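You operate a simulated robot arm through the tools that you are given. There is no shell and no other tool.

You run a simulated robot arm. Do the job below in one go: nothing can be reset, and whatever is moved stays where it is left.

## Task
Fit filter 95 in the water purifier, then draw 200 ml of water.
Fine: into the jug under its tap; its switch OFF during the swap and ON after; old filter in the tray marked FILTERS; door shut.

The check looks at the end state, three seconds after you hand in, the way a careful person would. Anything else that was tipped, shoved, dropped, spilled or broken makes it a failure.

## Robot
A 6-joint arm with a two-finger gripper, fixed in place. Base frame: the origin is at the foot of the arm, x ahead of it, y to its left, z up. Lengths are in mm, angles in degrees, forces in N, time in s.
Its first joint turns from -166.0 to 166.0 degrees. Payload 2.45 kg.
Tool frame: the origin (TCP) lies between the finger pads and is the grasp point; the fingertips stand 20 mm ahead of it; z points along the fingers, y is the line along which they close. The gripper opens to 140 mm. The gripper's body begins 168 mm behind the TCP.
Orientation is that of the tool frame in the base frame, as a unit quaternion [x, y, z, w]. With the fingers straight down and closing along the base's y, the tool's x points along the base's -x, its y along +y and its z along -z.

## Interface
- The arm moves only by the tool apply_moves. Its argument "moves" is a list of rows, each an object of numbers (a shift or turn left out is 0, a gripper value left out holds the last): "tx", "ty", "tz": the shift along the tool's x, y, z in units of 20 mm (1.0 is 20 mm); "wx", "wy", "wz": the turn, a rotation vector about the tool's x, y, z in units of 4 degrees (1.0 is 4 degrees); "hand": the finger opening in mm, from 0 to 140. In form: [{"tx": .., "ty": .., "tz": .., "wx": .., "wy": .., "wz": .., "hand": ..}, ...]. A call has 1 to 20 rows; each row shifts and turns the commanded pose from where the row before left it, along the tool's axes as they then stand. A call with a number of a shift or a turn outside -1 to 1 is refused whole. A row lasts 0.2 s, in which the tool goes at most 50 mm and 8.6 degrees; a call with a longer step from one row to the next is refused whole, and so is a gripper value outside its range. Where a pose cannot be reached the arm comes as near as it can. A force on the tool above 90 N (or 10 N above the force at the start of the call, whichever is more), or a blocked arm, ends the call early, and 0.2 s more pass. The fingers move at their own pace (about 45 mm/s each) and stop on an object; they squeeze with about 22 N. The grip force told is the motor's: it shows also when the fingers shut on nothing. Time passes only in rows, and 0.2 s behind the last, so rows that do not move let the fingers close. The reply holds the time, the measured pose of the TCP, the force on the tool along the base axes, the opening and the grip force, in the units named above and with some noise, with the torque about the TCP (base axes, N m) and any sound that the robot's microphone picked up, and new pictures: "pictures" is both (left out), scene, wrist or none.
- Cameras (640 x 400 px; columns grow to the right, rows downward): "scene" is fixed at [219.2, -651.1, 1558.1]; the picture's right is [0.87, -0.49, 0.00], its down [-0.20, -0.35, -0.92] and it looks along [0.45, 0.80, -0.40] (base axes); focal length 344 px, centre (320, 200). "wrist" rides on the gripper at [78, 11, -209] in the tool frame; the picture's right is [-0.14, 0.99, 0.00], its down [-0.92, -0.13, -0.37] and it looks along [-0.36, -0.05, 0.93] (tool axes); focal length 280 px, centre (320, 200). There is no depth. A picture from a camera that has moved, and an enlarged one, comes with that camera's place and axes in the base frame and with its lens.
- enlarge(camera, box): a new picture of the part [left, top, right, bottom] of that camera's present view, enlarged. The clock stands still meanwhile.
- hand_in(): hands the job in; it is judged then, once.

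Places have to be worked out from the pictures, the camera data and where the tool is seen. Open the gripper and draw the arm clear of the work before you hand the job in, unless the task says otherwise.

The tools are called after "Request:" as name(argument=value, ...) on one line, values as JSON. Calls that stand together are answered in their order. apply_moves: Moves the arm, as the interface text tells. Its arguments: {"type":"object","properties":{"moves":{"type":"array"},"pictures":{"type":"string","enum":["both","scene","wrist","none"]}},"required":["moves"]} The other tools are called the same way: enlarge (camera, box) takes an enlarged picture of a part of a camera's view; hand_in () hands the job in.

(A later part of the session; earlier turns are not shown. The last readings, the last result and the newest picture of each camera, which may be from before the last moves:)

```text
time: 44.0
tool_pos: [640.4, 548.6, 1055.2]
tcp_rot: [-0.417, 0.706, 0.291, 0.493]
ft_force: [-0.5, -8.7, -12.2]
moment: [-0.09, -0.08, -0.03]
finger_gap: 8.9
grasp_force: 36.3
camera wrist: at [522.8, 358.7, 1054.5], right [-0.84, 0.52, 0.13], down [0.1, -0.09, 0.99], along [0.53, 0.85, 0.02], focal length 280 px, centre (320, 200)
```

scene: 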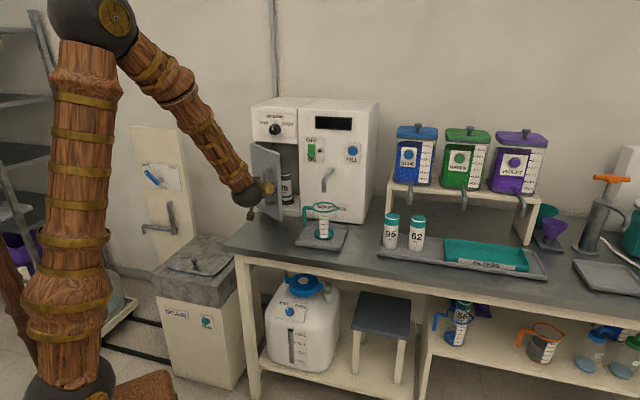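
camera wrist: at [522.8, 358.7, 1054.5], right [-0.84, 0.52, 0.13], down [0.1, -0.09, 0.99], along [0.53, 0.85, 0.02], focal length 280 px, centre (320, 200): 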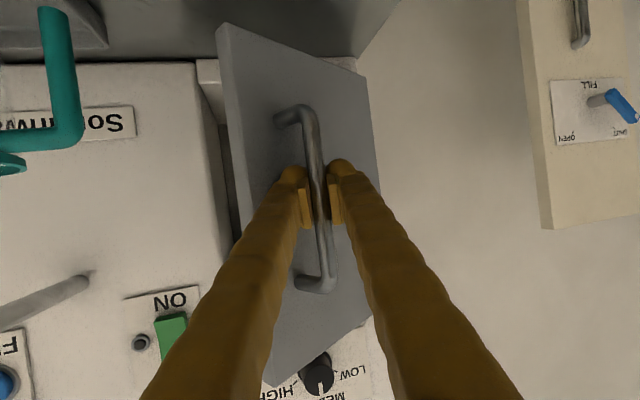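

The pull is smooth now (forces near zero), door ~35° open and a filter is visible inside. I continue the arc to roughly 65°.

Request:
apply_moves(moves=[{"ty": 0.314, "tz": -0.128, "tx": 0.046}, {"ty": 0.314, "tz": -0.128, "tx": 0.046}, {"ty": 0.326, "tz": -0.098, "tx": 0.036}, {"ty": 0.326, "tz": -0.098, "tx": 0.036}, {"ty": 0.335, "tz": -0.069, "tx": 0.025}, {"ty": 0.335, "tz": -0.069, "tx": 0.025}, {"ty": 0.339, "tz": -0.044, "tx": 0.016}, {"ty": 0.339, "tz": -0.044, "tx": 0.016}, {"ty": 0.342, "tz": -0.014, "tx": 0.005}, {"ty": 0.342, "tz": -0.014, "tx": 0.005}, {"ty": 0.342, "tz": 0.013, "tx": -0.005}, {"ty": 0.342, "tz": 0.013, "tx": -0.005}], pictures="both")

```text
time: 46.6
tool_pos: [563.7, 574.7, 1058.0]
tcp_rot: [-0.416, 0.706, 0.291, 0.494]
ft_force: [3.0, 4.7, -3.9]
moment: [0.09, -0.07, -0.01]
finger_gap: 9.0
grasp_force: 36.5
camera wrist: at [447.0, 385.9, 1056.6], right [-0.84, 0.52, 0.13], down [0.1, -0.09, 0.99], along [0.53, 0.85, 0.03], focal length 280 px, centre (320, 200)
```

scene: 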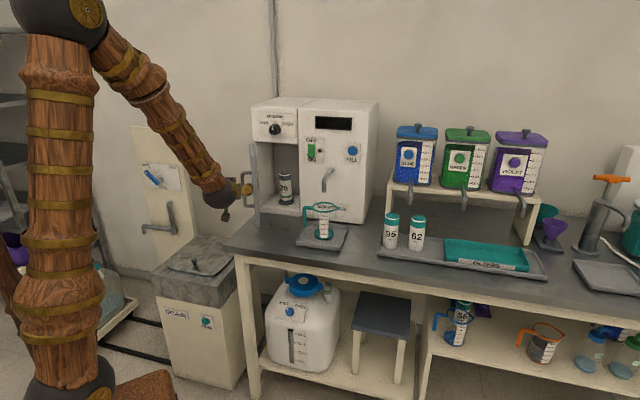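
wrist: 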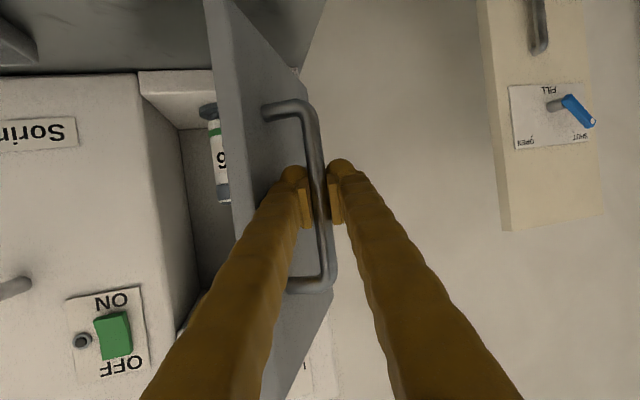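

Door is around 65° open with small forces; I continue another ~20° so that it stands clear of the chamber.

Request:
apply_moves(moves=[{"ty": 0.34, "tz": 0.043, "tx": -0.016}, {"ty": 0.34, "tz": 0.043, "tx": -0.016}, {"ty": 0.336, "tz": 0.068, "tx": -0.025}, {"ty": 0.336, "tz": 0.068, "tx": -0.025}, {"ty": 0.326, "tz": 0.097, "tx": -0.035}, {"ty": 0.326, "tz": 0.097, "tx": -0.035}, {"ty": 0.32, "tz": 0.12, "tx": -0.044}, {"ty": 0.32, "tz": 0.12, "tx": -0.044}], pictures="both")

Request:
enlarge(camera="scene", box=[230, 120, 390, 220])

```text
time: 48.4
tool_pos: [525.1, 611.6, 1057.5]
tcp_rot: [-0.415, 0.707, 0.29, 0.494]
ft_force: [4.3, -59.1, 22.9]
moment: [-2.35, -6.34, -7.85]
finger_gap: 10.3
grasp_force: 37.8
camera wrist: at [407.4, 421.3, 1056.6], right [-0.84, 0.52, 0.13], down [0.1, -0.09, 0.99], along [0.53, 0.85, 0.02], focal length 280 px, centre (320, 200)
```

scene: 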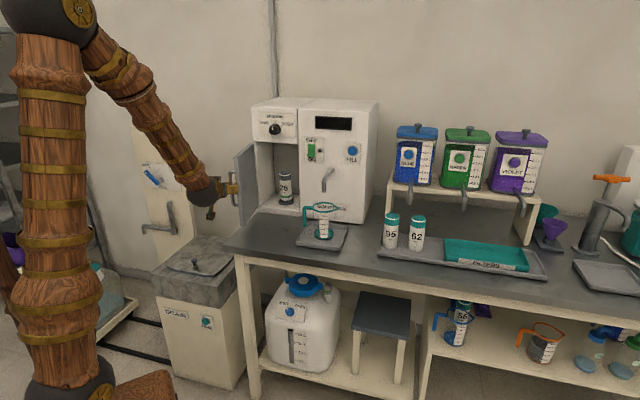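
wrist: 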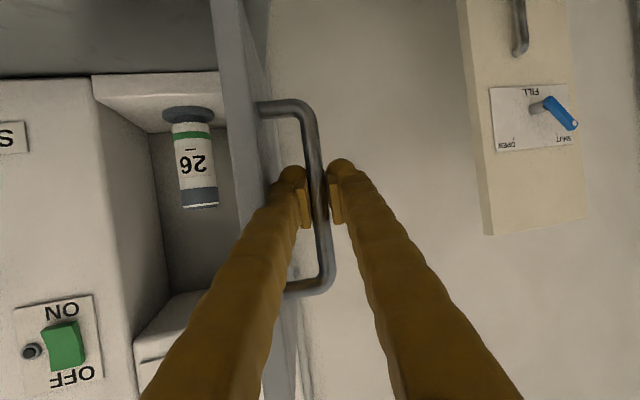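

```text
4.00 times, centred on (310, 170) of scene
camera zoom: at [219.2, -651.1, 1558.1], right [0.87, -0.49, 0.0], down [-0.2, -0.35, -0.92], along [0.45, 0.8, -0.4], focal length 1376 px, centre (360, 320)
```

zoom: 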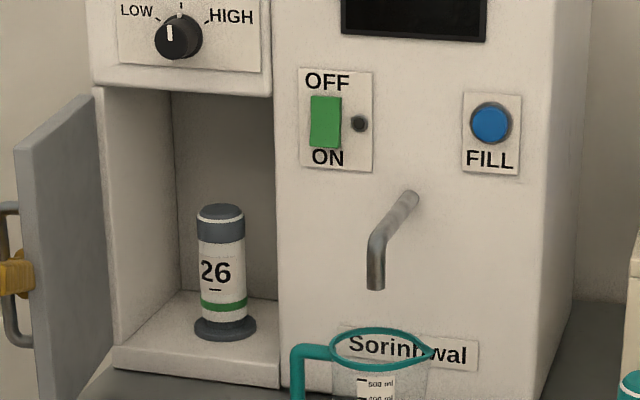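

The chamber is open: old filter 26 stands on a round base in the middle. The door is at roughly 85° and starting to press on a finger, so I open the fingers a little and slide off the bar.

Request:
apply_moves(moves=[{"hand": 30}, {}, {}, {"ty": 0.156, "tz": -0.446, "tx": 0.162}, {"ty": 0.156, "tz": -0.446, "tx": 0.162}, {"ty": 0.156, "tz": -0.446, "tx": 0.162}, {"ty": 0.156, "tz": -0.446, "tx": 0.162}, {"ty": 0.156, "tz": -0.446, "tx": 0.162}, {"ty": 0.156, "tz": -0.446, "tx": 0.162}, {"ty": 0.156, "tz": -0.446, "tx": 0.162}], pictures="both")

Request:
enlarge(camera="scene", box=[200, 120, 360, 220])

```text
time: 50.6
tool_pos: [473.3, 565.8, 1058.2]
tcp_rot: [-0.416, 0.707, 0.29, 0.494]
ft_force: [0.1, -0.3, 0.3]
moment: [0.0, 0.02, 0.0]
finger_gap: 30.1
grasp_force: 0.0
camera wrist: at [355.0, 375.4, 1057.0], right [-0.84, 0.52, 0.13], down [0.1, -0.09, 0.99], along [0.53, 0.85, 0.02], focal length 280 px, centre (320, 200)
```

scene: 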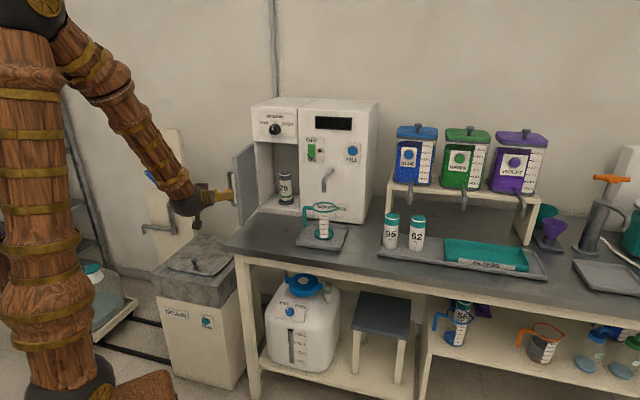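
wrist: 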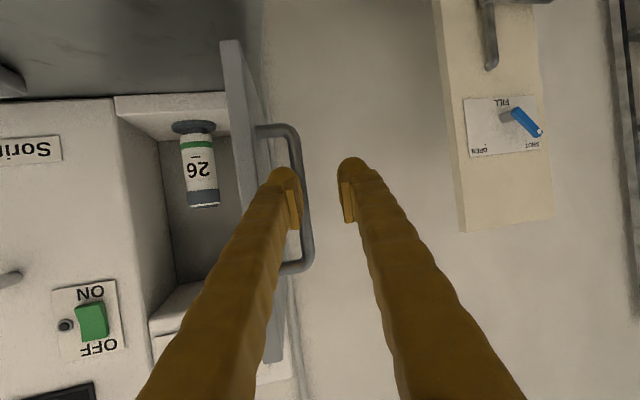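

```text
4.00 times, centred on (280, 170) of scene
camera zoom: at [219.2, -651.1, 1558.1], right [0.87, -0.49, 0.0], down [-0.2, -0.35, -0.92], along [0.45, 0.8, -0.4], focal length 1376 px, centre (480, 320)
```

zoom: 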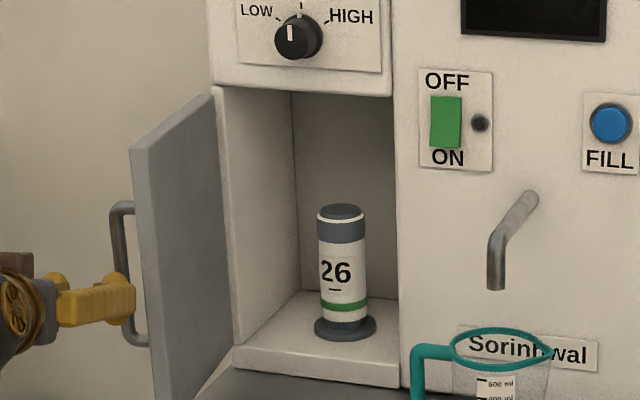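

The tool is free of the handle and the door stays open. Filter 26 stands at about a=73, b=1052 (z ≈ 912–1058). I move back and right past the door edge, turn the heading to 54°, open the fingers to 85 mm and lower to its mid-height in front of the chamber.

Request:
apply_moves(moves=[{"ty": 0.24, "tz": -0.79, "tx": 0.288}, {"ty": 0.24, "tz": -0.79, "tx": 0.288}, {"ty": -0.881, "tz": -0.236, "tx": 0.0857}, {"ty": -0.881, "tz": -0.236, "tx": 0.0857}, {"ty": -0.881, "tz": -0.236, "tx": 0.0857}, {"ty": -0.881, "tz": -0.236, "tx": 0.0857}, {"ty": -0.881, "tz": -0.236, "tx": 0.0857}, {"ty": -0.881, "tz": -0.236, "tx": 0.0857}, {"ty": -0.881, "tz": -0.236, "tx": 0.0857}, {"ty": -0.881, "tz": -0.236, "tx": 0.0857}, {"ty": -0.881, "tz": -0.236, "tx": 0.0857, "hand": 85}, {"wx": 0.82, "wz": 0.3}, {"wx": 0.82, "wz": 0.3}, {"tz": 0.32, "tx": 0.86}, {"tz": 0.32, "tx": 0.86}, {"tz": 0.32, "tx": 0.86}, {"tz": 0.32, "tx": 0.86}, {}], pictures="both")

```text
time: 54.4
tool_pos: [589.0, 440.8, 999.2]
tcp_rot: [-0.372, 0.731, 0.259, 0.51]
ft_force: [0.2, -0.3, -0.1]
moment: [0.01, 0.02, 0.0]
finger_gap: 84.8
grasp_force: 0.1
out of reach, approached as far as the arm can: row 2, 15, 16, 17
camera wrist: at [450.6, 266.5, 998.0], right [-0.77, 0.62, 0.13], down [0.09, -0.1, 0.99], along [0.63, 0.78, 0.02], focal length 280 px, centre (320, 200)
```

scene: 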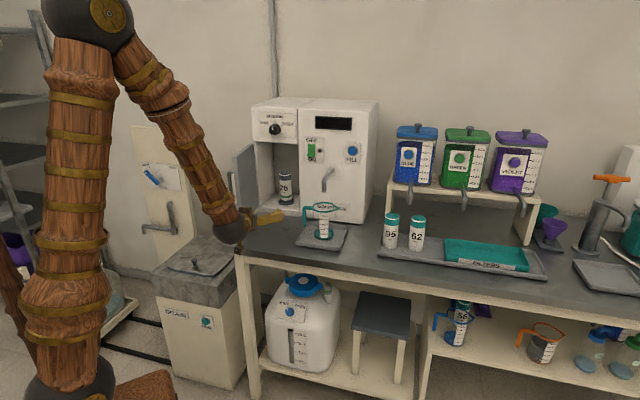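
wrist: 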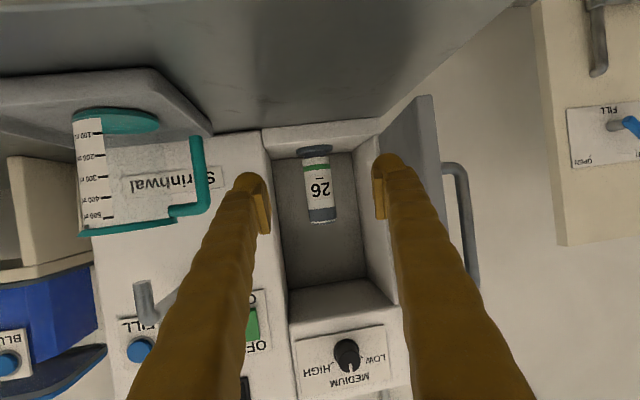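

Arm is now at a=105, b=728, heading 54°. The filter lies straight ahead, about 19 mm to the right of the tool axis; I shift right and go forward 200 mm, lowering to z≈985, then look again before entering.

Request:
apply_moves(moves=[{"tz": 0.962, "tx": -0.28, "ty": -0.093}, {"tz": 0.962, "tx": -0.28, "ty": -0.093}, {"tz": 0.962, "tx": -0.28, "ty": -0.093}, {"tz": 0.962, "tx": -0.28, "ty": -0.093}, {"tz": 0.962, "tx": -0.28, "ty": -0.093}, {"tz": 0.962, "tx": -0.28, "ty": -0.093}, {"tz": 0.962, "tx": -0.28, "ty": -0.093}, {"tz": 0.962, "tx": -0.28, "ty": -0.093}, {"tz": 0.962, "tx": -0.28, "ty": -0.093}, {"tz": 0.962, "tx": -0.28, "ty": -0.093}, {}], pictures="both")

Request:
enlarge(camera="scene", box=[230, 130, 350, 230])

Request:
enlarge(camera="wrist", box=[220, 60, 440, 320])

```text
time: 56.8
tool_pos: [721.4, 592.6, 985.8]
tcp_rot: [-0.372, 0.73, 0.26, 0.511]
ft_force: [-0.3, 0.9, -0.1]
moment: [-0.01, -0.02, -0.04]
finger_gap: 85.0
grasp_force: 0.1
camera wrist: at [582.1, 418.4, 984.5], right [-0.77, 0.62, 0.13], down [0.09, -0.1, 0.99], along [0.63, 0.78, 0.02], focal length 280 px, centre (320, 200)
```

scene: 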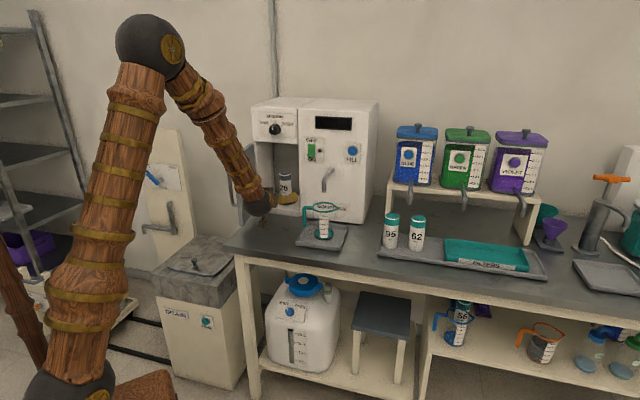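
wrist: 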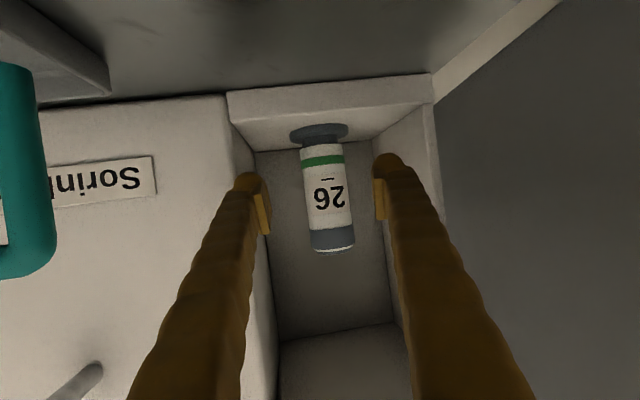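

```text
4.00 times, centred on (290, 180) of scene
camera zoom: at [219.2, -651.1, 1558.1], right [0.87, -0.49, 0.0], down [-0.2, -0.35, -0.92], along [0.45, 0.8, -0.4], focal length 1376 px, centre (440, 280)
```

zoom: 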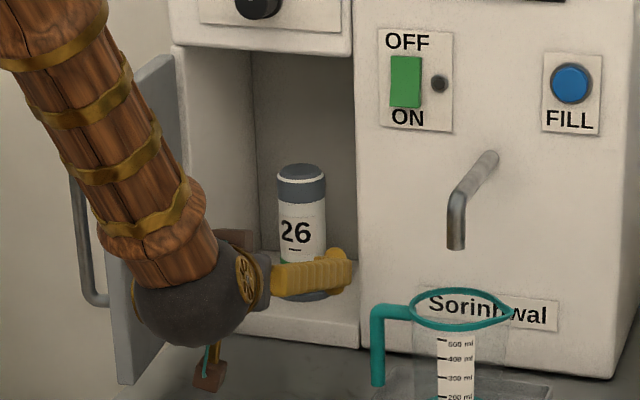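

```text
1.54 times, centred on (330, 190) of wrist
camera zoom: at [582.1, 418.4, 984.5], right [-0.77, 0.62, 0.13], down [0.09, -0.1, 0.99], along [0.63, 0.78, 0.02], focal length 431 px, centre (305, 215)
```

zoom: 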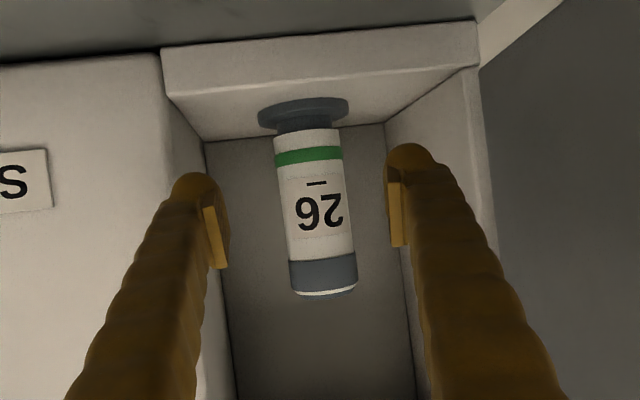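

Filter 26 is on a flanged seat, centred between the fingers at about (a=70, b=1057), cap top z≈1052. I narrow the opening to 76 mm and move straight in 130 mm.

Request:
apply_moves(moves=[{"hand": 76}, {"tz": 0.76, "tx": -0.28, "ty": 0.015}, {"tz": 0.76, "tx": -0.28, "ty": 0.015}, {"tz": 0.76, "tx": -0.28, "ty": 0.015}, {"tz": 0.76, "tx": -0.28, "ty": 0.015}, {"tz": 0.76, "tx": -0.28}, {"tz": 0.76, "tx": -0.28}, {"tz": 0.76, "tx": -0.28}, {"tz": 0.6, "tx": -0.221}, {}], pictures="both")

Request:
enlarge(camera="scene", box=[230, 130, 350, 230])

```text
time: 59.0
tool_pos: [792.3, 695.6, 985.4]
tcp_rot: [-0.372, 0.73, 0.26, 0.51]
ft_force: [0.8, 0.4, 0.2]
moment: [0.02, -0.03, 0.02]
finger_gap: 76.0
grasp_force: 0.0
camera wrist: at [654.2, 521.2, 984.1], right [-0.77, 0.62, 0.13], down [0.09, -0.1, 0.99], along [0.63, 0.78, 0.02], focal length 280 px, centre (320, 200)
```

scene: 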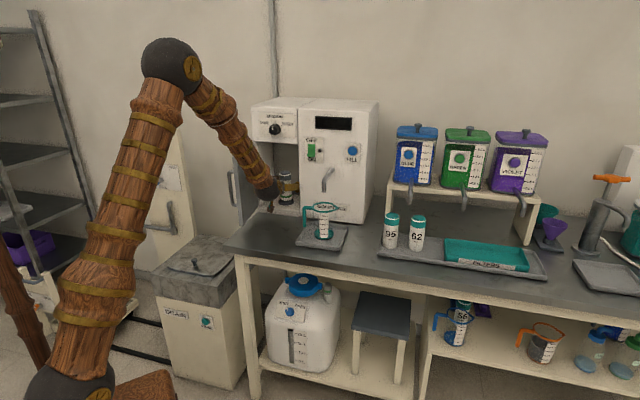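
wrist: 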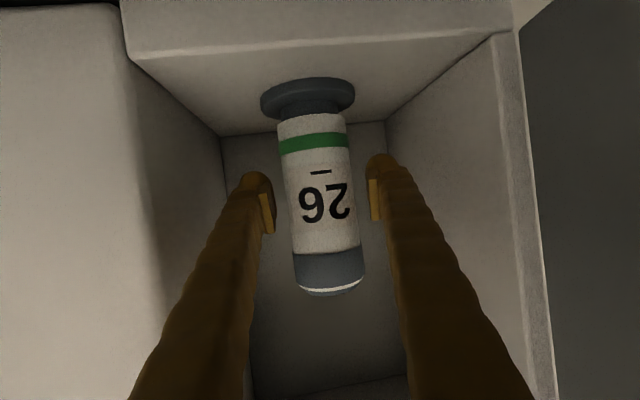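

```text
4.00 times, centred on (290, 180) of scene
camera zoom: at [219.2, -651.1, 1558.1], right [0.87, -0.49, 0.0], down [-0.2, -0.35, -0.92], along [0.45, 0.8, -0.4], focal length 1376 px, centre (440, 280)
```

zoom: 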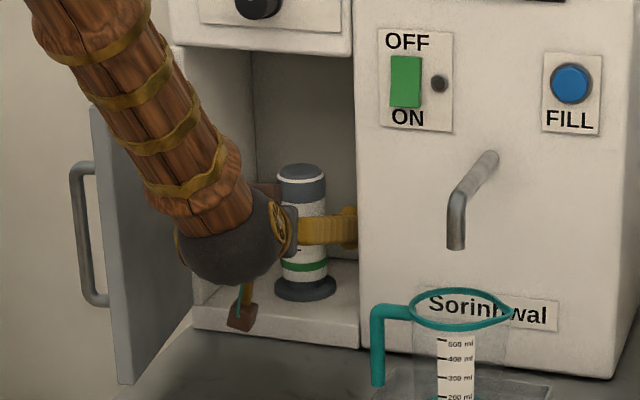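

The fingers now straddle filter 26, which is centred in the view. I check its apparent width before closing.

Request:
enlarge(camera="wrist", box=[230, 60, 410, 310])

Request:
enlarge(camera="wrist", box=[250, 140, 390, 230])

```text
1.60 times, centred on (320, 185) of wrist
camera zoom: at [654.2, 521.2, 984.1], right [-0.77, 0.62, 0.13], down [0.09, -0.1, 0.99], along [0.63, 0.78, 0.02], focal length 449 px, centre (320, 224)
```

zoom: 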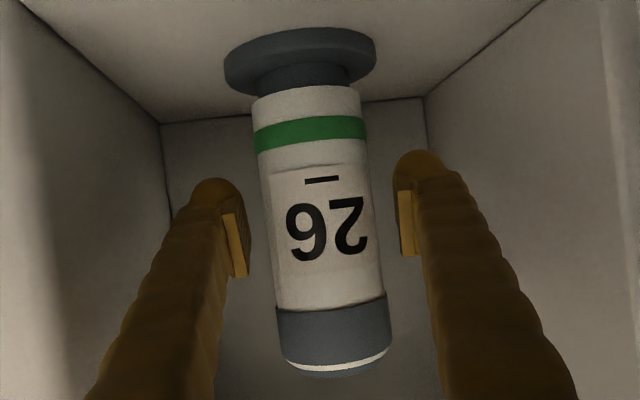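

```text
4.44 times, centred on (320, 185) of wrist
camera zoom: at [654.2, 521.2, 984.1], right [-0.77, 0.62, 0.13], down [0.09, -0.1, 0.99], along [0.63, 0.78, 0.02], focal length 1246 px, centre (320, 267)
```

zoom: 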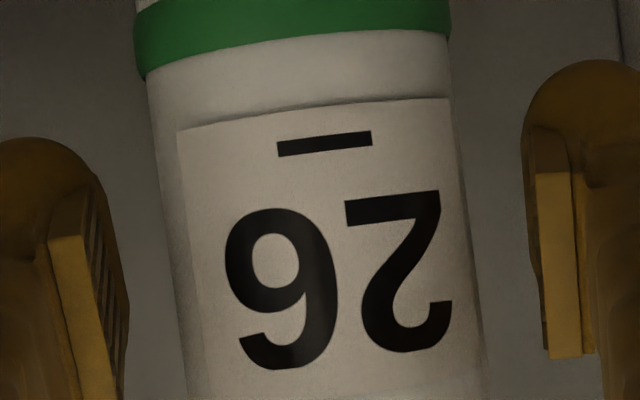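

The filter is centred and its width matches the TCP depth. I close the fingers on it.

Request:
apply_moves(moves=[{"hand": 0}, {}, {}, {}, {}], pictures="wrist")

```text
time: 60.2
tool_pos: [792.2, 695.5, 986.0]
tcp_rot: [-0.372, 0.73, 0.26, 0.51]
ft_force: [-19.8, 10.1, 0.9]
moment: [0.22, 0.34, -1.39]
finger_gap: 55.7
grasp_force: 21.6
camera wrist: at [653.6, 521.5, 984.2], right [-0.77, 0.62, 0.13], down [0.09, -0.1, 0.99], along [0.63, 0.78, 0.02], focal length 280 px, centre (320, 200)
```

wrist: 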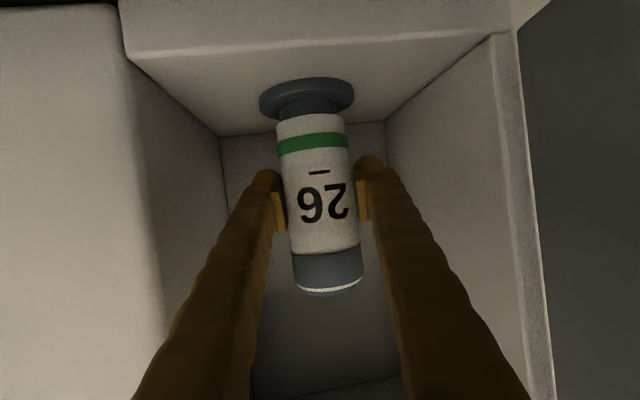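

Gap reads 55.7 with a ~22 N sideways load, so perhaps only one pad is touching. I look closer.

Request:
enlarge(camera="wrist", box=[250, 150, 390, 250])

```text
4.00 times, centred on (320, 200) of wrist
camera zoom: at [653.6, 521.5, 984.2], right [-0.77, 0.62, 0.13], down [0.09, -0.1, 0.99], along [0.63, 0.78, 0.02], focal length 1122 px, centre (320, 200)
```

zoom: 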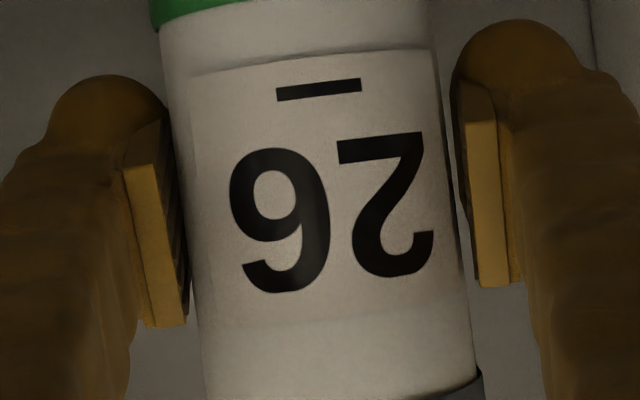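

Forces suggest I am a millimetre or so off sideways. I shift 1 mm to the left and read again.

Request:
apply_moves(moves=[{"ty": 0.05}, {}, {}], pictures="none")

```text
time: 61.0
tool_pos: [793.7, 696.6, 986.0]
tcp_rot: [-0.372, 0.731, 0.26, 0.511]
ft_force: [-16.0, 3.4, -1.2]
moment: [0.27, 0.15, -1.32]
finger_gap: 55.5
grasp_force: 21.9
```

Side load dropped to ~15 N. I shift another millimetre and try a small 6 mm lift to see whether the filter comes up freely.

Request:
apply_moves(moves=[{"ty": 0.04}, {}, {"tx": -0.14, "tz": -0.052}, {"tx": -0.14, "tz": -0.052}, {}], pictures="wrist")

Request:
enlarge(camera="wrist", box=[230, 60, 410, 310])

```text
time: 62.2
tool_pos: [791.4, 696.1, 991.3]
tcp_rot: [-0.371, 0.73, 0.26, 0.511]
ft_force: [-0.5, 0.5, -1.6]
moment: [0.0, 0.0, 0.02]
finger_gap: 48.7
grasp_force: 22.0
camera wrist: at [653.3, 522.1, 990.3], right [-0.77, 0.62, 0.13], down [0.09, -0.1, 0.99], along [0.63, 0.78, 0.02], focal length 280 px, centre (320, 200)
```

wrist: 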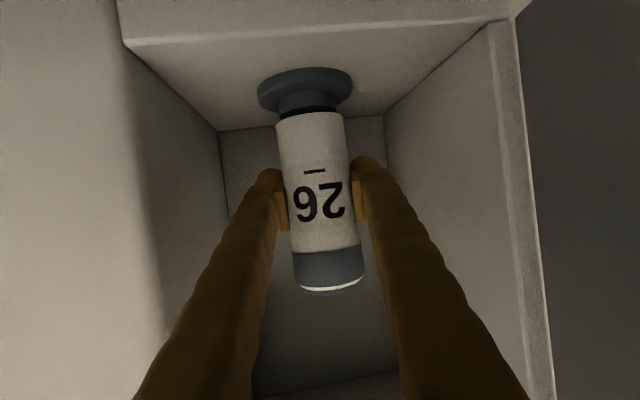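

```text
1.60 times, centred on (320, 185) of wrist
camera zoom: at [653.3, 522.1, 990.3], right [-0.77, 0.62, 0.13], down [0.09, -0.1, 0.99], along [0.63, 0.78, 0.02], focal length 449 px, centre (320, 224)
```

zoom: 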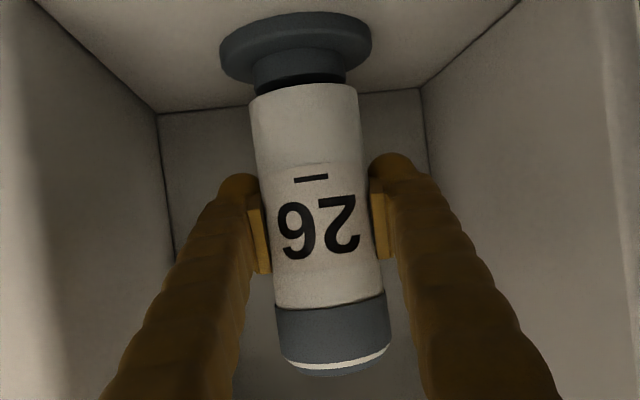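

The filter has come off its seat (the gap now reads 48.7 mm, the real diameter). It may be sitting toward the rear of the pads, so I check closely.

Request:
enlarge(camera="wrist", box=[250, 150, 390, 250])

Request:
enlarge(camera="scene", box=[260, 140, 340, 220])

```text
4.00 times, centred on (320, 200) of wrist
camera zoom: at [653.3, 522.1, 990.3], right [-0.77, 0.62, 0.13], down [0.09, -0.1, 0.99], along [0.63, 0.78, 0.02], focal length 1122 px, centre (320, 200)
```

zoom: 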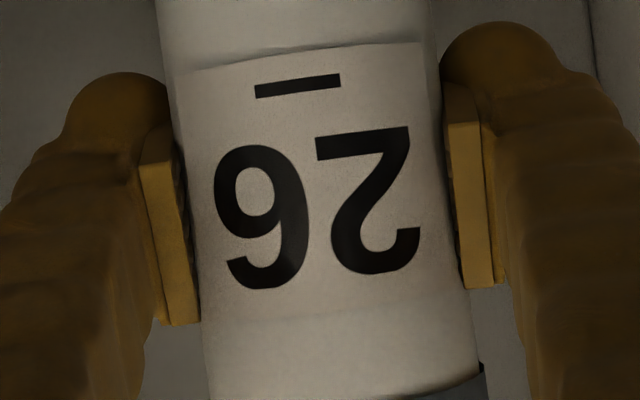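

```text
5.00 times, centred on (300, 180) of scene
camera zoom: at [219.2, -651.1, 1558.1], right [0.87, -0.49, 0.0], down [-0.2, -0.35, -0.92], along [0.45, 0.8, -0.4], focal length 1720 px, centre (420, 300)
```

zoom: 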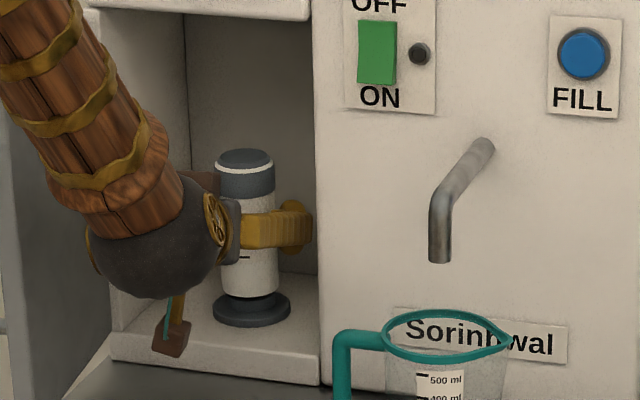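

The filter's axis is about 16 mm nearer than the TCP, at the rear edge of the pads. I set it back down, open, retreat 16 mm and regrip properly.

Request:
apply_moves(moves=[{"tx": 0.14, "tz": 0.052}, {"tx": 0.14, "tz": 0.052}, {}, {"hand": 72}, {}, {}, {"tz": -0.375, "tx": 0.138}, {"tz": -0.375, "tx": 0.138}, {}], pictures="wrist")

Request:
enlarge(camera="wrist", box=[230, 60, 410, 310])

```text
time: 64.2
tool_pos: [783.2, 682.3, 986.0]
tcp_rot: [-0.372, 0.731, 0.26, 0.51]
ft_force: [0.4, -0.3, -0.4]
moment: [0.01, 0.0, 0.0]
finger_gap: 71.9
grasp_force: 0.1
camera wrist: at [644.2, 508.0, 984.4], right [-0.77, 0.62, 0.13], down [0.09, -0.1, 0.99], along [0.63, 0.78, 0.02], focal length 280 px, centre (320, 200)
```

wrist: 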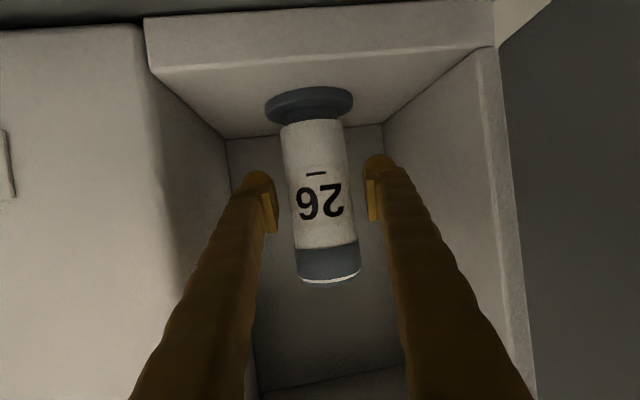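

```text
1.60 times, centred on (320, 185) of wrist
camera zoom: at [644.2, 508.0, 984.4], right [-0.77, 0.62, 0.13], down [0.09, -0.1, 0.99], along [0.63, 0.78, 0.02], focal length 449 px, centre (320, 224)
```

zoom: 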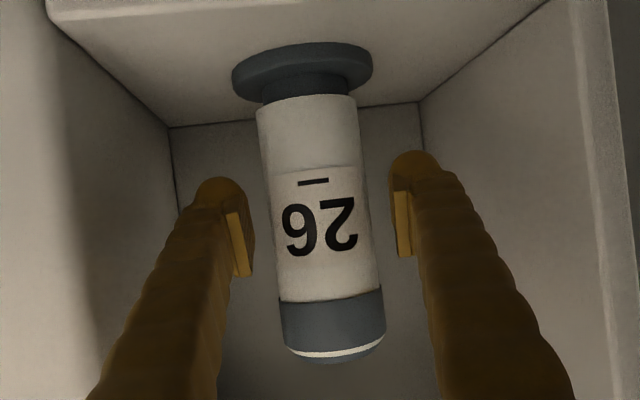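

The filter now stands loose in the seat. I measure its apparent width again with a stronger enlargement before closing.

Request:
enlarge(camera="wrist", box=[250, 150, 390, 250])

Request:
enlarge(camera="scene", box=[260, 140, 340, 220])

```text
4.00 times, centred on (320, 200) of wrist
camera zoom: at [644.2, 508.0, 984.4], right [-0.77, 0.62, 0.13], down [0.09, -0.1, 0.99], along [0.63, 0.78, 0.02], focal length 1122 px, centre (320, 200)
```

zoom: 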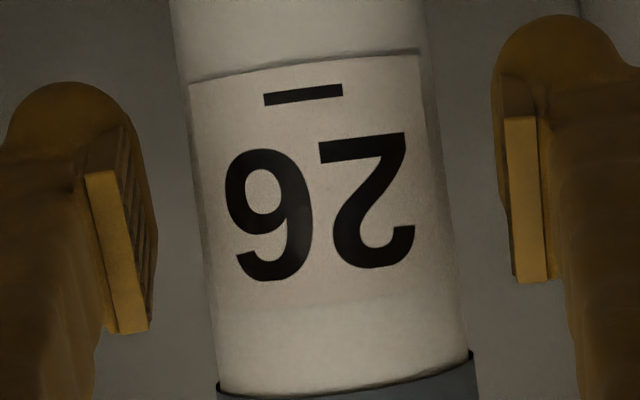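

```text
5.00 times, centred on (300, 180) of scene
camera zoom: at [219.2, -651.1, 1558.1], right [0.87, -0.49, 0.0], down [-0.2, -0.35, -0.92], along [0.45, 0.8, -0.4], focal length 1720 px, centre (420, 300)
```

zoom: 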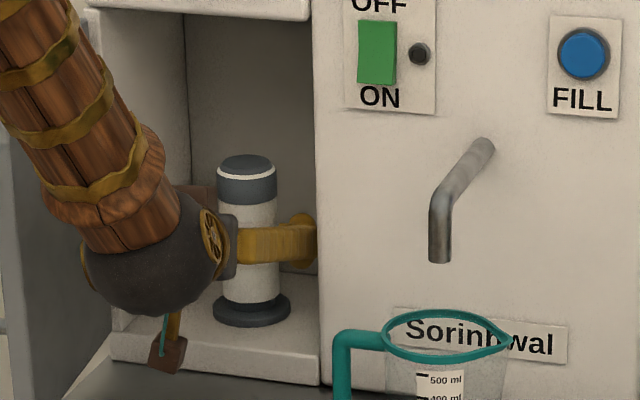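

Now its width matches the TCP depth exactly (axis ≈ TCP) and it is centred. I close on it.

Request:
apply_moves(moves=[{"hand": 0}, {}, {}, {}, {}], pictures="wrist")

```text
time: 65.4
tool_pos: [783.1, 682.5, 985.5]
tcp_rot: [-0.372, 0.73, 0.26, 0.511]
ft_force: [0.2, -1.3, 0.6]
moment: [-0.06, -0.1, -0.04]
finger_gap: 47.9
grasp_force: 22.2
camera wrist: at [644.3, 508.0, 984.5], right [-0.77, 0.62, 0.13], down [0.09, -0.1, 0.99], along [0.63, 0.78, 0.02], focal length 280 px, centre (320, 200)
```

wrist: 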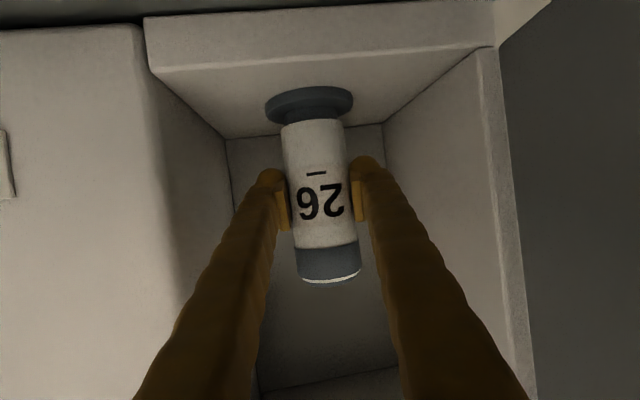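

A clean grip (gap 47.9, no side load). I lift the old filter 40 mm off the seat and draw it straight out.

Request:
apply_moves(moves=[{"tx": -0.469, "tz": -0.173}, {"tx": -0.469, "tz": -0.173}, {"tx": -0.469, "tz": -0.173}, {"tx": -0.469, "tz": -0.173}, {}, {"tz": -0.75, "tx": 0.2765}, {"tz": -0.75, "tx": 0.2765}, {"tz": -0.75, "tx": 0.2765}, {"tz": -0.75, "tx": 0.2765}, {"tz": -0.75, "tx": 0.2765}, {"tz": -0.75, "tx": 0.2765}, {"tz": -0.75, "tx": 0.2765}, {"tz": -0.75, "tx": 0.2765}, {"tz": -0.75, "tx": 0.2765}, {"tz": -0.75, "tx": 0.2765}, {}], pictures="both")

```text
time: 68.8
tool_pos: [690.6, 552.2, 1026.2]
tcp_rot: [-0.372, 0.73, 0.261, 0.51]
ft_force: [-0.5, -0.3, -3.3]
moment: [-0.05, -0.02, 0.02]
finger_gap: 48.3
grasp_force: 21.8
camera wrist: at [551.6, 378.0, 1024.2], right [-0.77, 0.62, 0.13], down [0.09, -0.1, 0.99], along [0.63, 0.78, 0.02], focal length 280 px, centre (320, 200)
```

scene: 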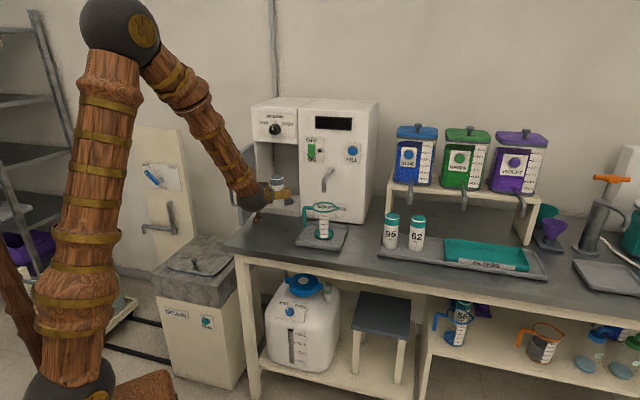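
wrist: 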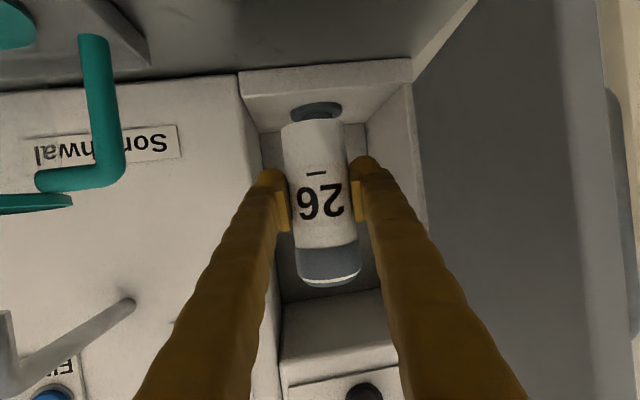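

The old filter is out and firmly held (its bottom is ~47 mm below the TCP). I raise it to z≈1100, back off from the purifier and start moving right, above everything on the bench.

Request:
apply_moves(moves=[{"tx": -0.179, "tz": -0.851}, {"tx": -0.179, "tz": -0.851}, {"tx": -0.179, "tz": -0.851}, {"tx": -0.179, "tz": -0.851}, {"tx": -0.179, "tz": -0.851}, {"tx": -0.179, "tz": -0.851}, {"tx": -0.179, "tz": -0.851}, {"tx": -0.179, "tz": -0.851}, {"ty": -0.898, "tz": -0.132, "tx": 0.0486}, {"ty": -0.898, "tz": -0.132, "tx": 0.0486}, {"ty": -0.898, "tz": -0.132, "tx": 0.0486}, {"ty": -0.898, "tz": -0.132, "tx": 0.0486}, {"ty": -0.898, "tz": -0.132, "tx": 0.0486}, {"ty": -0.898, "tz": -0.132, "tx": 0.0486}, {"ty": -0.898, "tz": -0.132, "tx": 0.0486}, {"ty": -0.898, "tz": -0.132, "tx": 0.0486}, {"ty": -0.898, "tz": -0.132, "tx": 0.0486}, {"ty": -0.898, "tz": -0.132, "tx": 0.0486}, {"ty": -0.898, "tz": -0.132, "tx": 0.0486}], pictures="scene")

```text
time: 72.8
tool_pos: [762.9, 317.8, 1099.2]
tcp_rot: [-0.372, 0.73, 0.26, 0.51]
ft_force: [-0.4, -0.8, -2.2]
moment: [-0.02, 0.03, 0.02]
finger_gap: 48.2
grasp_force: 21.4
```

scene: 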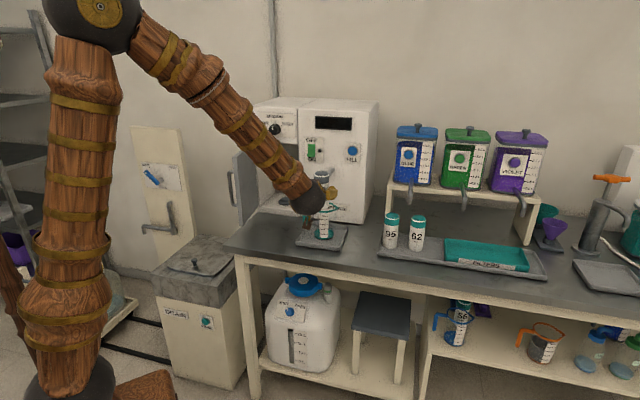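

Still well held at z≈1100. I turn the heading square to the bench (45°) and carry on to the right toward the FILTERS tray.

Request:
apply_moves(moves=[{"wx": 0.703, "wz": 0.259}, {"wx": 0.703, "wz": 0.259}, {"wx": 0.68, "wz": 0.25}, {"ty": -1}, {"ty": -1}, {"ty": -1}, {"ty": -1}, {"ty": -1}, {"ty": -1}, {"ty": -1}, {"ty": -1}, {"ty": -1}, {"ty": -1}, {"ty": -1}, {"ty": -1}, {"ty": -1}, {"ty": -1}, {"ty": -1}, {"ty": -1}, {"ty": -1}], pictures="scene")

```text
time: 77.0
tool_pos: [1001.6, 76.2, 1098.8]
tcp_rot: [-0.314, 0.757, 0.22, 0.529]
ft_force: [-0.2, -1.1, -2.0]
moment: [-0.03, 0.04, 0.01]
finger_gap: 47.9
grasp_force: 21.5
```

scene: 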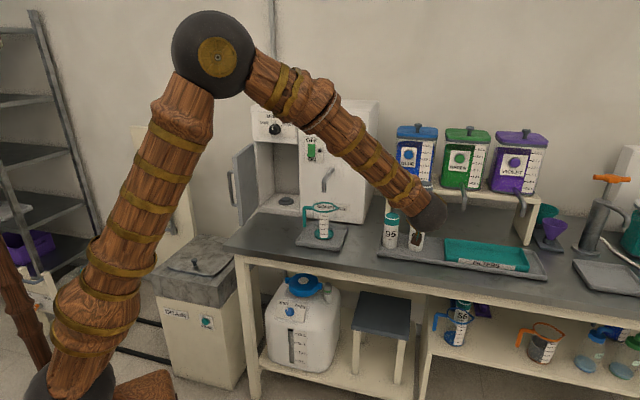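

At a=654. I go on to a≈880 (between the taps, mid-tray) and descend to z≈1000 at the front side of the tray.

Request:
apply_moves(moves=[{"ty": -1}, {"ty": -1}, {"ty": -1}, {"ty": -1}, {"ty": -1}, {"ty": -1}, {"ty": -1}, {"ty": -1}, {"ty": -1}, {"ty": -1}, {"ty": -1}, {"ty": -0.3}, {"tx": 0.94, "tz": 0.342}, {"tx": 0.94, "tz": 0.342}, {"tx": 0.94, "tz": 0.342}, {"tx": 0.94, "tz": 0.342}, {"tx": 0.94, "tz": 0.342}, {}], pictures="both")

Request:
enlarge(camera="scene", box=[370, 180, 560, 300])

```text
time: 80.8
tool_pos: [1163.4, -82.0, 998.2]
tcp_rot: [-0.314, 0.757, 0.22, 0.529]
ft_force: [0.4, 0.3, -2.3]
moment: [0.01, -0.01, 0.04]
finger_gap: 47.9
grasp_force: 22.0
camera wrist: at [998.4, -233.2, 997.2], right [-0.67, 0.73, 0.13], down [0.07, -0.11, 0.99], along [0.74, 0.67, 0.02], focal length 280 px, centre (320, 200)
```

scene: 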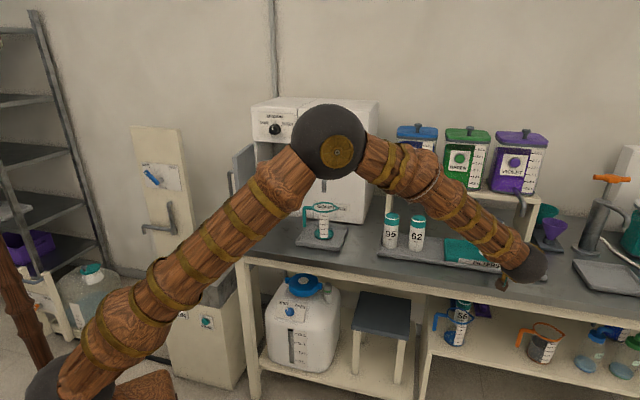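
wrist: 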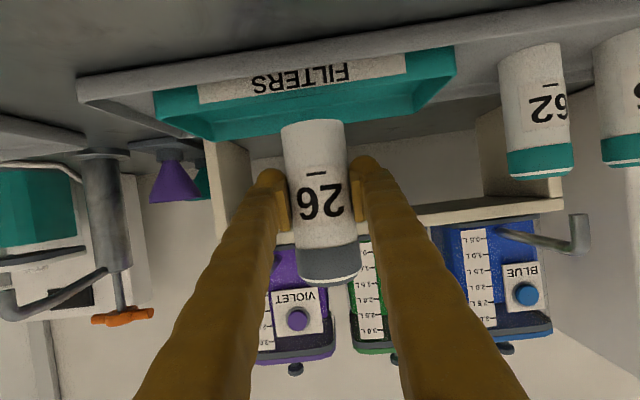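

```text
3.33 times, centred on (465, 240) of scene
camera zoom: at [219.2, -651.1, 1558.1], right [0.87, -0.49, 0.0], down [-0.2, -0.35, -0.92], along [0.45, 0.8, -0.4], focal length 1146 px, centre (-163, 67)
```

zoom: 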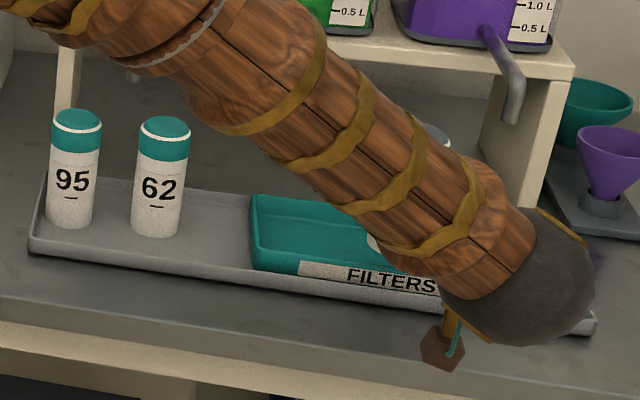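

Filter bottom is at about z 948 and the tray rim at 917, clear of the taps. I move 60 mm forward over the tray and lower 42 mm.

Request:
apply_moves(moves=[{"tz": 0.939, "tx": -0.343}, {"tz": 0.939, "tx": -0.343}, {"tz": 0.939, "tx": -0.343}, {}, {"tx": 0.657, "tz": 0.24}, {"tx": 0.657, "tz": 0.24}, {"tx": 0.657, "tz": 0.24}, {}], pictures="both")

Request:
enlarge(camera="wrist", box=[160, 0, 480, 200])

```text
time: 82.6
tool_pos: [1205.9, -41.7, 957.9]
tcp_rot: [-0.314, 0.757, 0.22, 0.529]
ft_force: [0.7, -0.4, -2.0]
moment: [-0.03, 0.03, -0.01]
finger_gap: 48.1
grasp_force: 21.9
camera wrist: at [1042.2, -192.2, 955.5], right [-0.67, 0.73, 0.13], down [0.07, -0.11, 0.99], along [0.74, 0.67, 0.02], focal length 280 px, centre (320, 200)
```

scene: 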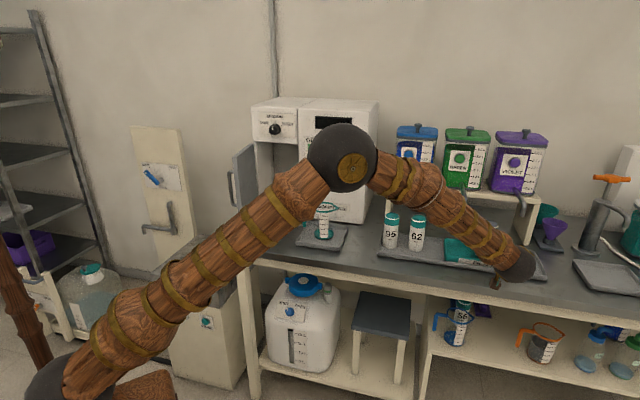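
wrist: 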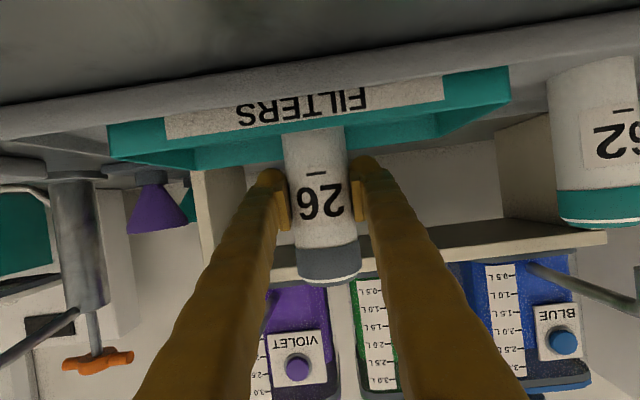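

```text
2.00 times, centred on (320, 100) of wrist
camera zoom: at [1042.2, -192.2, 955.5], right [-0.67, 0.73, 0.13], down [0.07, -0.11, 0.99], along [0.74, 0.67, 0.02], focal length 561 px, centre (320, 400)
```

zoom: 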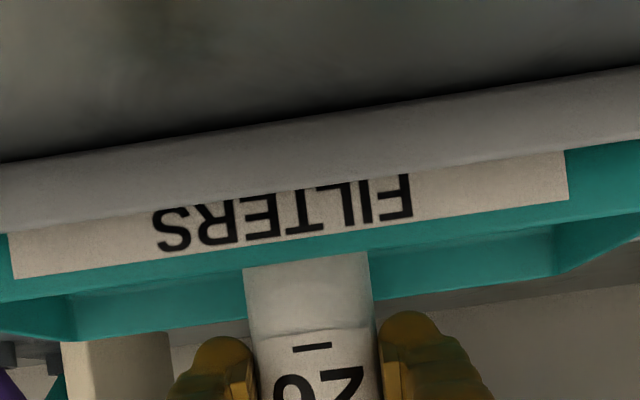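

The filter's bottom is now inside the tray, below the front rim. I lower gently until it touches.

Request:
apply_moves(moves=[{"tx": 0.188, "tz": 0.069}, {"tx": 0.188, "tz": 0.069}, {"tx": 0.094, "tz": 0.034}, {}], pictures="none")

Request:
apply_moves(moves=[{"tx": 0.094, "tz": 0.034}, {"tx": 0.047, "tz": 0.017}, {}], pictures="none")

```text
time: 83.6
tool_pos: [1205.5, -39.7, 946.0]
tcp_rot: [-0.313, 0.758, 0.219, 0.529]
ft_force: [0.2, -0.1, -2.1]
moment: [-0.02, 0.01, 0.01]
finger_gap: 48.2
grasp_force: 22.4
```

```text
time: 84.4
tool_pos: [1206.7, -41.0, 946.5]
tcp_rot: [-0.314, 0.757, 0.22, 0.53]
ft_force: [-3.0, 0.8, 20.4]
moment: [-0.02, -0.09, -0.02]
finger_gap: 48.0
grasp_force: 22.1
```

Contact at 20 N: it stands on the tray floor. I ease up a millimetre and open the fingers.

Request:
apply_moves(moves=[{"tx": -0.05, "tz": -0.018}, {}, {"hand": 56}, {}, {"hand": 70}, {}, {}], pictures="both")

```text
time: 86.0
tool_pos: [1205.0, -40.6, 945.4]
tcp_rot: [-0.314, 0.757, 0.22, 0.529]
ft_force: [-0.1, 0.1, 0.7]
moment: [0.01, 0.03, -0.01]
finger_gap: 69.7
grasp_force: 0.0
camera wrist: at [1041.3, -191.1, 943.2], right [-0.67, 0.73, 0.13], down [0.07, -0.11, 0.99], along [0.74, 0.67, 0.02], focal length 280 px, centre (320, 200)
```

scene: 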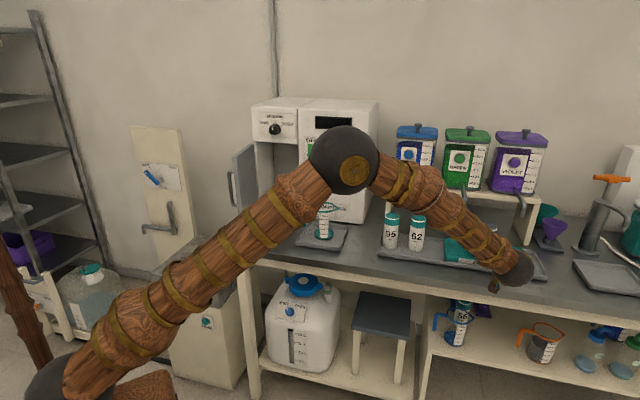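
wrist: 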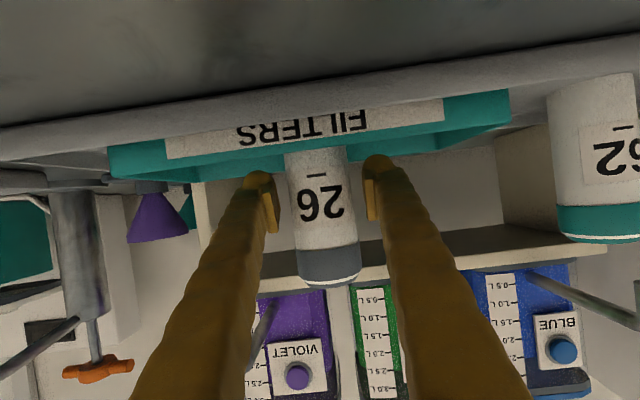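

Filter 26 stands freely in the FILTERS tray. I withdraw back and up along the tool axis and check.

Request:
apply_moves(moves=[{"tz": -0.6}, {"tz": -0.8}, {"tz": -1}, {"tz": -1}, {"tz": -1}, {"tz": -1}, {"tz": -0.6}, {"tx": -1}, {"tx": -1}], pictures="both")

Request:
enlarge(camera="scene", box=[370, 180, 560, 300])

```text
time: 88.0
tool_pos: [1134.7, -110.9, 1024.3]
tcp_rot: [-0.314, 0.757, 0.22, 0.529]
ft_force: [1.2, 0.9, 0.2]
moment: [0.02, -0.04, 0.02]
finger_gap: 70.1
grasp_force: 0.1
camera wrist: at [970.6, -260.9, 1022.2], right [-0.67, 0.73, 0.13], down [0.07, -0.11, 0.99], along [0.74, 0.67, 0.02], focal length 280 px, centre (320, 200)
```

scene: 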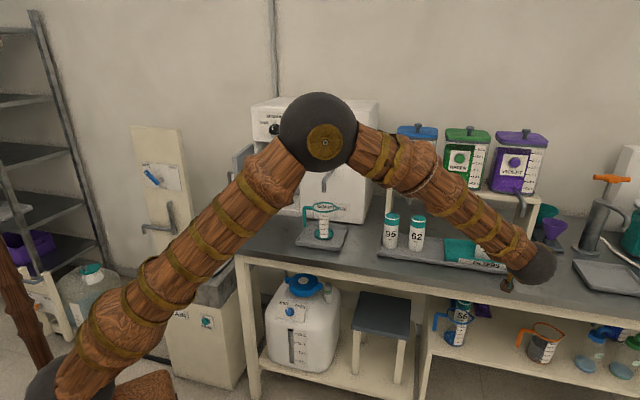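
wrist: 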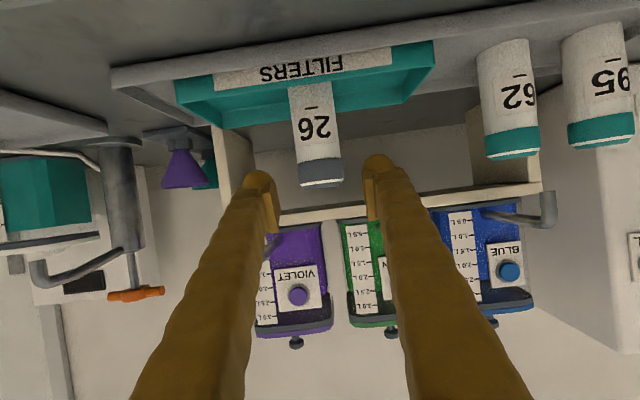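

```text
3.33 times, centred on (465, 240) of scene
camera zoom: at [219.2, -651.1, 1558.1], right [0.87, -0.49, 0.0], down [-0.2, -0.35, -0.92], along [0.45, 0.8, -0.4], focal length 1146 px, centre (-163, 67)
```

zoom: 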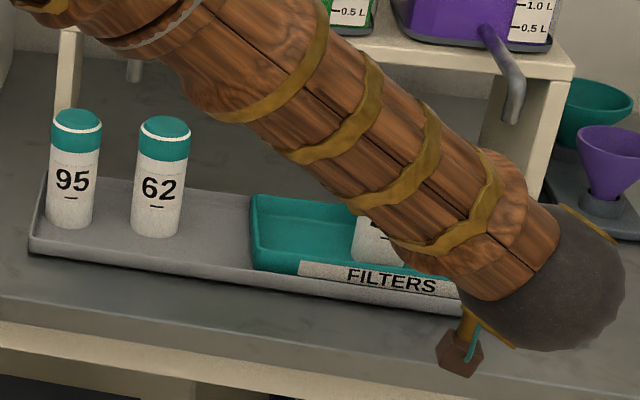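

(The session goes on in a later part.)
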